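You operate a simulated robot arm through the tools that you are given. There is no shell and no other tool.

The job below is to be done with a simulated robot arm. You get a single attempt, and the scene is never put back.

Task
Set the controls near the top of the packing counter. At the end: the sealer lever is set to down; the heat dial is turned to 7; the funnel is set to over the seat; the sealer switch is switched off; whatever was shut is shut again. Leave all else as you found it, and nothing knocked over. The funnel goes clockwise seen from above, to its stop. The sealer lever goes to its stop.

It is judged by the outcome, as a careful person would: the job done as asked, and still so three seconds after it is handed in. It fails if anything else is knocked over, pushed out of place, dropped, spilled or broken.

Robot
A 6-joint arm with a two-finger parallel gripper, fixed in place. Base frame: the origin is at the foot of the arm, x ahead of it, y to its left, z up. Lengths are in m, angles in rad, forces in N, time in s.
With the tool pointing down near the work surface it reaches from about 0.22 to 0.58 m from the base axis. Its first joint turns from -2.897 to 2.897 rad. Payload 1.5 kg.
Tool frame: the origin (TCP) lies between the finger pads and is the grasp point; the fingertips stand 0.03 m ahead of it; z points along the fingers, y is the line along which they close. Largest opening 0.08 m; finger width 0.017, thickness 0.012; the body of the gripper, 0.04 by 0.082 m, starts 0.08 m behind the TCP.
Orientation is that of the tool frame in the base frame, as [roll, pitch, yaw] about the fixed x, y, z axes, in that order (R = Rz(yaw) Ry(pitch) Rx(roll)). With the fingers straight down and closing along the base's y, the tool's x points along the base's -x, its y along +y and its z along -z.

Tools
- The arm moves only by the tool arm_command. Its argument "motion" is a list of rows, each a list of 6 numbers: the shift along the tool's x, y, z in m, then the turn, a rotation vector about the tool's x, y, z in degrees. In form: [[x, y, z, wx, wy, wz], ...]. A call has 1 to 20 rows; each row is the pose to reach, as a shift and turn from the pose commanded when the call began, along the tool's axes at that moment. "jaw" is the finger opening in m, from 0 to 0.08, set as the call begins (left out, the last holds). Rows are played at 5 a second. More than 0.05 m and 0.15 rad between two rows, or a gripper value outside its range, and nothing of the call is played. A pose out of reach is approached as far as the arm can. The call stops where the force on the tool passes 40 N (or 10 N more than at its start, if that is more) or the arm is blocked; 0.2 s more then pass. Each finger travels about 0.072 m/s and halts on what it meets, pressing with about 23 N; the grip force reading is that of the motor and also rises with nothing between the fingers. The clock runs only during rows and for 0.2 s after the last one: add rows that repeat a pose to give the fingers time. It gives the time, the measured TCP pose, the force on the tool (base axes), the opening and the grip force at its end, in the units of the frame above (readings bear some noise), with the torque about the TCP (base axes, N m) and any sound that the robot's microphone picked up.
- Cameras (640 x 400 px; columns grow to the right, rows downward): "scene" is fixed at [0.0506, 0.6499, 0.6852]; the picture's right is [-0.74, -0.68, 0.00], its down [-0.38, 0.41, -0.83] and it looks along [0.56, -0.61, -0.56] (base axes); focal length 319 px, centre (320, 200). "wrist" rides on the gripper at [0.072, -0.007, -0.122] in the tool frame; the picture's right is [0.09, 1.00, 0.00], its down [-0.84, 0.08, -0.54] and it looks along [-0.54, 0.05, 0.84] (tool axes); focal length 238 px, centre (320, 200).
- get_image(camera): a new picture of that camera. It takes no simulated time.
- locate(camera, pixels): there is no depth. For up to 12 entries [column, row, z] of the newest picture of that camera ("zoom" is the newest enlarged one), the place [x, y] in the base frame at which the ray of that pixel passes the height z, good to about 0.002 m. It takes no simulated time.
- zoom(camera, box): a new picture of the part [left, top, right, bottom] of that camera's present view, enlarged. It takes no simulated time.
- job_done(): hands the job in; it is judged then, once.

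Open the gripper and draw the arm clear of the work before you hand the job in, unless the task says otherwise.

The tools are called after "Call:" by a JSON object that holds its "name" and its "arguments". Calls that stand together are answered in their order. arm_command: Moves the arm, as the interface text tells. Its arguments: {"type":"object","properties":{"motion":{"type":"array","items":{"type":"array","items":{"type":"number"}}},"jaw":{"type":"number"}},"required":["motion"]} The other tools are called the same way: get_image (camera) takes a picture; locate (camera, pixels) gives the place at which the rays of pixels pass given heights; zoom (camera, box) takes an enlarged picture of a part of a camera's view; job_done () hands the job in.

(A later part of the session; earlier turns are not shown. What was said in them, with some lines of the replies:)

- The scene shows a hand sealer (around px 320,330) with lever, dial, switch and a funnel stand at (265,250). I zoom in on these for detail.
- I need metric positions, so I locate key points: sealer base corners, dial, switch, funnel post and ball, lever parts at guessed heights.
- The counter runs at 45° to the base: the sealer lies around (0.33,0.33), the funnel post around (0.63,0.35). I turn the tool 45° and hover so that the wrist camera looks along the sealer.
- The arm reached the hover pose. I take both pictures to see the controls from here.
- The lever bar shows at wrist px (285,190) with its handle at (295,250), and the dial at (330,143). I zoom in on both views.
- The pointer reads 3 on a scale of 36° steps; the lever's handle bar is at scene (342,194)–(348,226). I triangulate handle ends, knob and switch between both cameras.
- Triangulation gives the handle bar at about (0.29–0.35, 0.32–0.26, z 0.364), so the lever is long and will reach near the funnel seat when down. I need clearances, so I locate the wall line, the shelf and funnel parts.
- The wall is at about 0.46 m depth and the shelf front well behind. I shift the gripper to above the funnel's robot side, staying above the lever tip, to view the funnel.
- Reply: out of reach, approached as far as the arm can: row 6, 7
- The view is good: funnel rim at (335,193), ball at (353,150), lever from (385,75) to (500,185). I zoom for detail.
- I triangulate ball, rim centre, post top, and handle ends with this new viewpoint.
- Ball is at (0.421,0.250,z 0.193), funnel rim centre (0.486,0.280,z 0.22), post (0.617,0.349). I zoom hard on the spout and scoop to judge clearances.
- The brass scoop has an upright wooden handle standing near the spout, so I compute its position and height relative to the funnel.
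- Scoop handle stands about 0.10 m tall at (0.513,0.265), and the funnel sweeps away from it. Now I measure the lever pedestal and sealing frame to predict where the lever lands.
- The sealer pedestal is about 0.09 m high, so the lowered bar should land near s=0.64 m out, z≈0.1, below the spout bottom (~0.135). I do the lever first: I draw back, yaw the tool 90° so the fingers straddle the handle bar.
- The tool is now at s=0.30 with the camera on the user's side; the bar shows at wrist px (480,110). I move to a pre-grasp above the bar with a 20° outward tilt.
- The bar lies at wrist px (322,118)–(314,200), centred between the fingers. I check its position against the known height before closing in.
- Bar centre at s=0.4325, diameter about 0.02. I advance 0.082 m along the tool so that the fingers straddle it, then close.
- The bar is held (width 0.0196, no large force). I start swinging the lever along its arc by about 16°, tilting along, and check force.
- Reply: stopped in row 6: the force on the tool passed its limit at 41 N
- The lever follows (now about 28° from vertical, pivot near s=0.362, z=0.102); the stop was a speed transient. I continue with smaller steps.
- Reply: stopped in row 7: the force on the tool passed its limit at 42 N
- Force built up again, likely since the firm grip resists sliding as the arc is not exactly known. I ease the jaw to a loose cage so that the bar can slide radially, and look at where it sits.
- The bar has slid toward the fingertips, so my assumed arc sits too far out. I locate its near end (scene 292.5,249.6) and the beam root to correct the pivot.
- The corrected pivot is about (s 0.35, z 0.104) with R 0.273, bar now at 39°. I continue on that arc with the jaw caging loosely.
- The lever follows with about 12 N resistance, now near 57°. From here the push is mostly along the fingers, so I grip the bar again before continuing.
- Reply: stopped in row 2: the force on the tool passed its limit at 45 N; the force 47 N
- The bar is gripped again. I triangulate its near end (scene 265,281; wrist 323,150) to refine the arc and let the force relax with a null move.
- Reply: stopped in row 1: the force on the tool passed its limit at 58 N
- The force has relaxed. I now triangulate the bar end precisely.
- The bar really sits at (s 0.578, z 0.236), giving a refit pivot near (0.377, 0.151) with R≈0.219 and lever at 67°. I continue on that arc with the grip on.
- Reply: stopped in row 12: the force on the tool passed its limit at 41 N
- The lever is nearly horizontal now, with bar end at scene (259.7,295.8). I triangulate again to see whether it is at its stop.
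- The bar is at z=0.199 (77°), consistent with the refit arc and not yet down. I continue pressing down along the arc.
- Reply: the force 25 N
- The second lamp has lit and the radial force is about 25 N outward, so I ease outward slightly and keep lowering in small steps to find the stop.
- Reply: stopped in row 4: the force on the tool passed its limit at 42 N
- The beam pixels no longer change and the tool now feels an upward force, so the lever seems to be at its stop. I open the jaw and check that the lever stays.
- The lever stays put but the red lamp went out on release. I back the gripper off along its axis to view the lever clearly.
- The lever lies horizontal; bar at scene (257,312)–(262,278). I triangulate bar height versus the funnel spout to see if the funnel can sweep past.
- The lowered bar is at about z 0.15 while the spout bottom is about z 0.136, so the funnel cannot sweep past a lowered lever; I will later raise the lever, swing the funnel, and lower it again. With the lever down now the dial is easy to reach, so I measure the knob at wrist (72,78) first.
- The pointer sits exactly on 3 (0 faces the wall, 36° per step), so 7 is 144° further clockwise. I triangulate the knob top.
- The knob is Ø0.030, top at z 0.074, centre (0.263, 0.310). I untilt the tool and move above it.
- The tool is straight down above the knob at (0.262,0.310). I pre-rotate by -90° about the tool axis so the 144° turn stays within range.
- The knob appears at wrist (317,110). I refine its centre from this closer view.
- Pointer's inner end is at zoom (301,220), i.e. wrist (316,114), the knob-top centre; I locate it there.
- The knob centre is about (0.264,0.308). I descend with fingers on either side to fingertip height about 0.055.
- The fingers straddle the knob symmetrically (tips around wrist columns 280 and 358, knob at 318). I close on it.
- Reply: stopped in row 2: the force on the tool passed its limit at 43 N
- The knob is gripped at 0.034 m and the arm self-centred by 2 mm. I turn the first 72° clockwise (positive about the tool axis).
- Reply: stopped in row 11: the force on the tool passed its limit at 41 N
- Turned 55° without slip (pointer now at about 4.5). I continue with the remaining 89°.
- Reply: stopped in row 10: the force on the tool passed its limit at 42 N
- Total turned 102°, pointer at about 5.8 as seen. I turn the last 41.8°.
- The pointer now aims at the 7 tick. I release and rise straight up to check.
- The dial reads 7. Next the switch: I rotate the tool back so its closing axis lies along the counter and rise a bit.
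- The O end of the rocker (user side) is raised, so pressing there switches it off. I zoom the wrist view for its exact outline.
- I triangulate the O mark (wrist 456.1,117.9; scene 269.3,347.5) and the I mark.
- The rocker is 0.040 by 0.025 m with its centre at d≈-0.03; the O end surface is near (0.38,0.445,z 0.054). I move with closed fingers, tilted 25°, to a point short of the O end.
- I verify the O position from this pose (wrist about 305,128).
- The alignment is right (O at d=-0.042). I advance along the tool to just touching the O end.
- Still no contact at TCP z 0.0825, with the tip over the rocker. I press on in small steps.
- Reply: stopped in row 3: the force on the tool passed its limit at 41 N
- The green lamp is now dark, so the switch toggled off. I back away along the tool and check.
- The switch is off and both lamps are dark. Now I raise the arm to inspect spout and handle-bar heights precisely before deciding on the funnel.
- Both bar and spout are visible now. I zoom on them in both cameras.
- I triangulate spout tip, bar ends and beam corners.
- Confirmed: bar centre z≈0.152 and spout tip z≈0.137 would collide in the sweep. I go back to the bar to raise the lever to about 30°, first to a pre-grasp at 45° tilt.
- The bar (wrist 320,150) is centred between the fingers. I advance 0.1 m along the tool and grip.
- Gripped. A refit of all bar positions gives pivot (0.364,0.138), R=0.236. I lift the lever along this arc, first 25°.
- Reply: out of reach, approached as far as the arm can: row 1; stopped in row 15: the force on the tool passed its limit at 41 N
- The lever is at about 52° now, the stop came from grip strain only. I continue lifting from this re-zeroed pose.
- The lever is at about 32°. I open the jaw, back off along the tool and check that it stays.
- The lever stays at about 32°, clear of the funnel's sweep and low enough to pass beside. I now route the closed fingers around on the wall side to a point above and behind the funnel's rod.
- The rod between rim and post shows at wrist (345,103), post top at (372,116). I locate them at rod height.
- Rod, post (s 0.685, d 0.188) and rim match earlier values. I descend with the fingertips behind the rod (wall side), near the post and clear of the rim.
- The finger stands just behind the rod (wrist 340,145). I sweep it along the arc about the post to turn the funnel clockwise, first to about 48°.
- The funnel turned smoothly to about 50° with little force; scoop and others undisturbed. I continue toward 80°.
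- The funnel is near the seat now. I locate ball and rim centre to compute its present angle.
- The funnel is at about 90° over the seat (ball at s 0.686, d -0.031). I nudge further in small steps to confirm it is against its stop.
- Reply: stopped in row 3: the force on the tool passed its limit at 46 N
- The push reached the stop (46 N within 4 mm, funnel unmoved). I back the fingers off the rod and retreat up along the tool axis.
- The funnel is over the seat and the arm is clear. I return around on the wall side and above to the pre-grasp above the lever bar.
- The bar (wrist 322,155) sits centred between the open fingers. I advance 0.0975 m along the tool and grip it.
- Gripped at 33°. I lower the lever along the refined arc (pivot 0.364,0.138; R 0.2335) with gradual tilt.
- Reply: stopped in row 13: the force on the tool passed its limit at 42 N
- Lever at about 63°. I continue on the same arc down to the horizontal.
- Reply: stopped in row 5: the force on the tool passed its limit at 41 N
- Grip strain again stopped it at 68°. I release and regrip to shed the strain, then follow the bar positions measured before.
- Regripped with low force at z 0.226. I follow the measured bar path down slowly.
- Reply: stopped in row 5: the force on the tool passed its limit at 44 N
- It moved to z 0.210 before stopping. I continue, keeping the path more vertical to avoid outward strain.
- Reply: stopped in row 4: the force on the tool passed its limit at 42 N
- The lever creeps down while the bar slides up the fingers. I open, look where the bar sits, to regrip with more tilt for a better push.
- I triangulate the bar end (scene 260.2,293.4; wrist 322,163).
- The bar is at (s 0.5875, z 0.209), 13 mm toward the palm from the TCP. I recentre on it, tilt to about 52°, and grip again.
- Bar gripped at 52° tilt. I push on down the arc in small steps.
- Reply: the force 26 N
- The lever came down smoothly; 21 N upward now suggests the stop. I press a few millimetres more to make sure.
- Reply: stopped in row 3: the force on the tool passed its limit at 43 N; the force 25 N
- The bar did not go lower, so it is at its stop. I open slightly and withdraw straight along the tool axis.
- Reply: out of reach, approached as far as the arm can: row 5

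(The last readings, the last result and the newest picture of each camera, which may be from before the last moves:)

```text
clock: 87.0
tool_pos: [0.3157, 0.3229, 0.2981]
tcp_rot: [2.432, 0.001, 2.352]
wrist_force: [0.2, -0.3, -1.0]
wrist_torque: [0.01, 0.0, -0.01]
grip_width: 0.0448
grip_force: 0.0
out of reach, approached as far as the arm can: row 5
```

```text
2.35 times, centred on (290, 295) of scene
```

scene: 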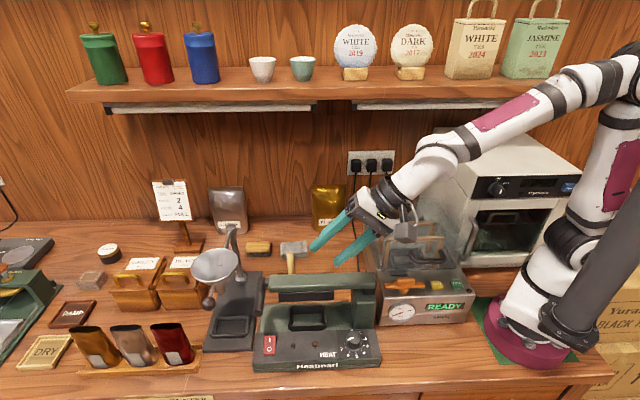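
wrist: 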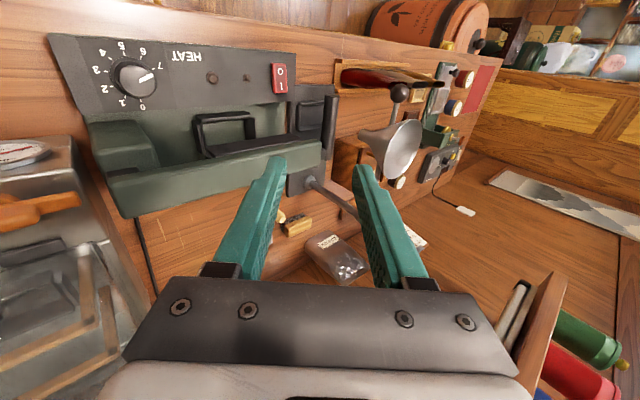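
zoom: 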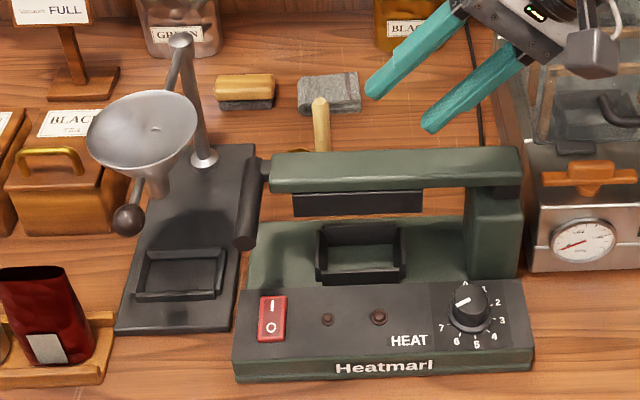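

All four controls look right: lever down, dial on 7, switch on O with lamps dark, funnel over the seat, nothing else disturbed. I withdraw the arm up and back, opened.

Call:
{"name": "arm_command", "arguments": {"motion": [[0, 0.004, -0.035, 6, 0, 0], [0, 0.008, -0.07, 12, 0, 0], [0, 0.012, -0.105, 18, 0, 0], [0, 0.016, -0.14, 24, 0, 0], [0, 0.02, -0.165, 30, 0, 0], [0, 0.0218, -0.179, 36, 0, 0], [0, 0.0218, -0.179, 40, 0, 0], [0, 0.0218, -0.179, 40, 0, 0]], "jaw": 0.08}}

Call:
{"name": "get_image", "arguments": {"camera": "scene"}}

Call:
{"name": "zoom", "arguments": {"camera": "scene", "box": [190, 200, 400, 380]}}

Call:
{"name": "zoom", "arguments": {"camera": "scene", "box": [330, 320, 385, 365]}}

```text
clock: 88.8
tool_pos: [0.2453, 0.2524, 0.448]
tcp_rot: [3.133, 0.001, 2.354]
wrist_force: [0.5, -0.2, -0.4]
wrist_torque: [0.0, 0.01, 0.0]
grip_width: 0.0801
grip_force: 0.0
```

```text
taken
```

scene: 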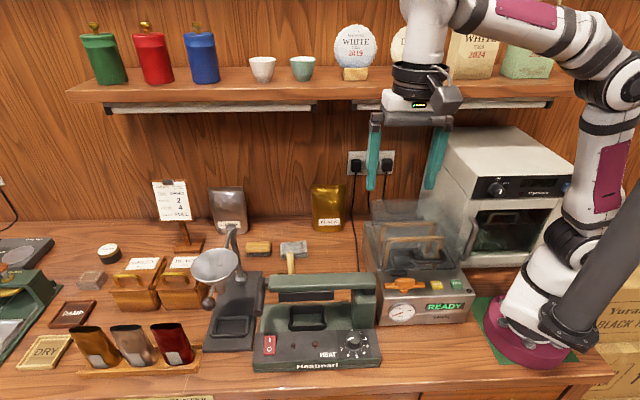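

```text
2.22 times, centred on (295, 290) of scene
```

zoom: 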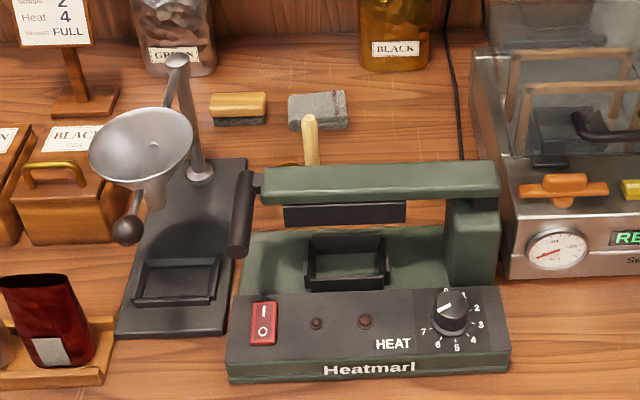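

```text
8.89 times, centred on (358, 342) of scene
```

zoom: 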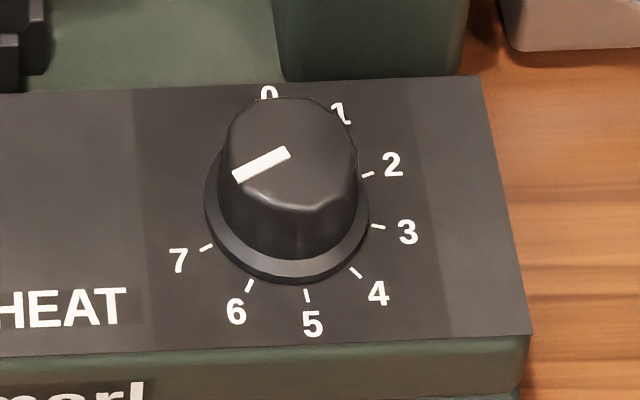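

The final picture shows the lever down and still, the dial at 7, the switch off, and the funnel over the seat at its stop. Everything else is in place, the gripper is open and the arm is clear. I hand in the job.

Call:
{"name": "job_done", "arguments": {}}

```text
The job is handed in.
```

The controls are set as you asked, and I've handed the job in:

- **Lever:** down against its stop; it stayed there after I let go.
- **Heat dial:** turned from 3 to 7, with the pointer on the mark.
- **Funnel:** swung clockwise to its stop, over the seat.
- **Sealer switch:** off, and both lamps are dark.

The lowered lever would have blocked the funnel's swing. After first lowering it, I raised it partway, swung the funnel, then lowered it again. The first lowering was before the switch was off, so the second lamp lit briefly while I pressed the lever down.

I opened nothing, so there was nothing to shut again. In the last picture nothing else is knocked over or moved. The gripper is open and the arm is clear of the counter.
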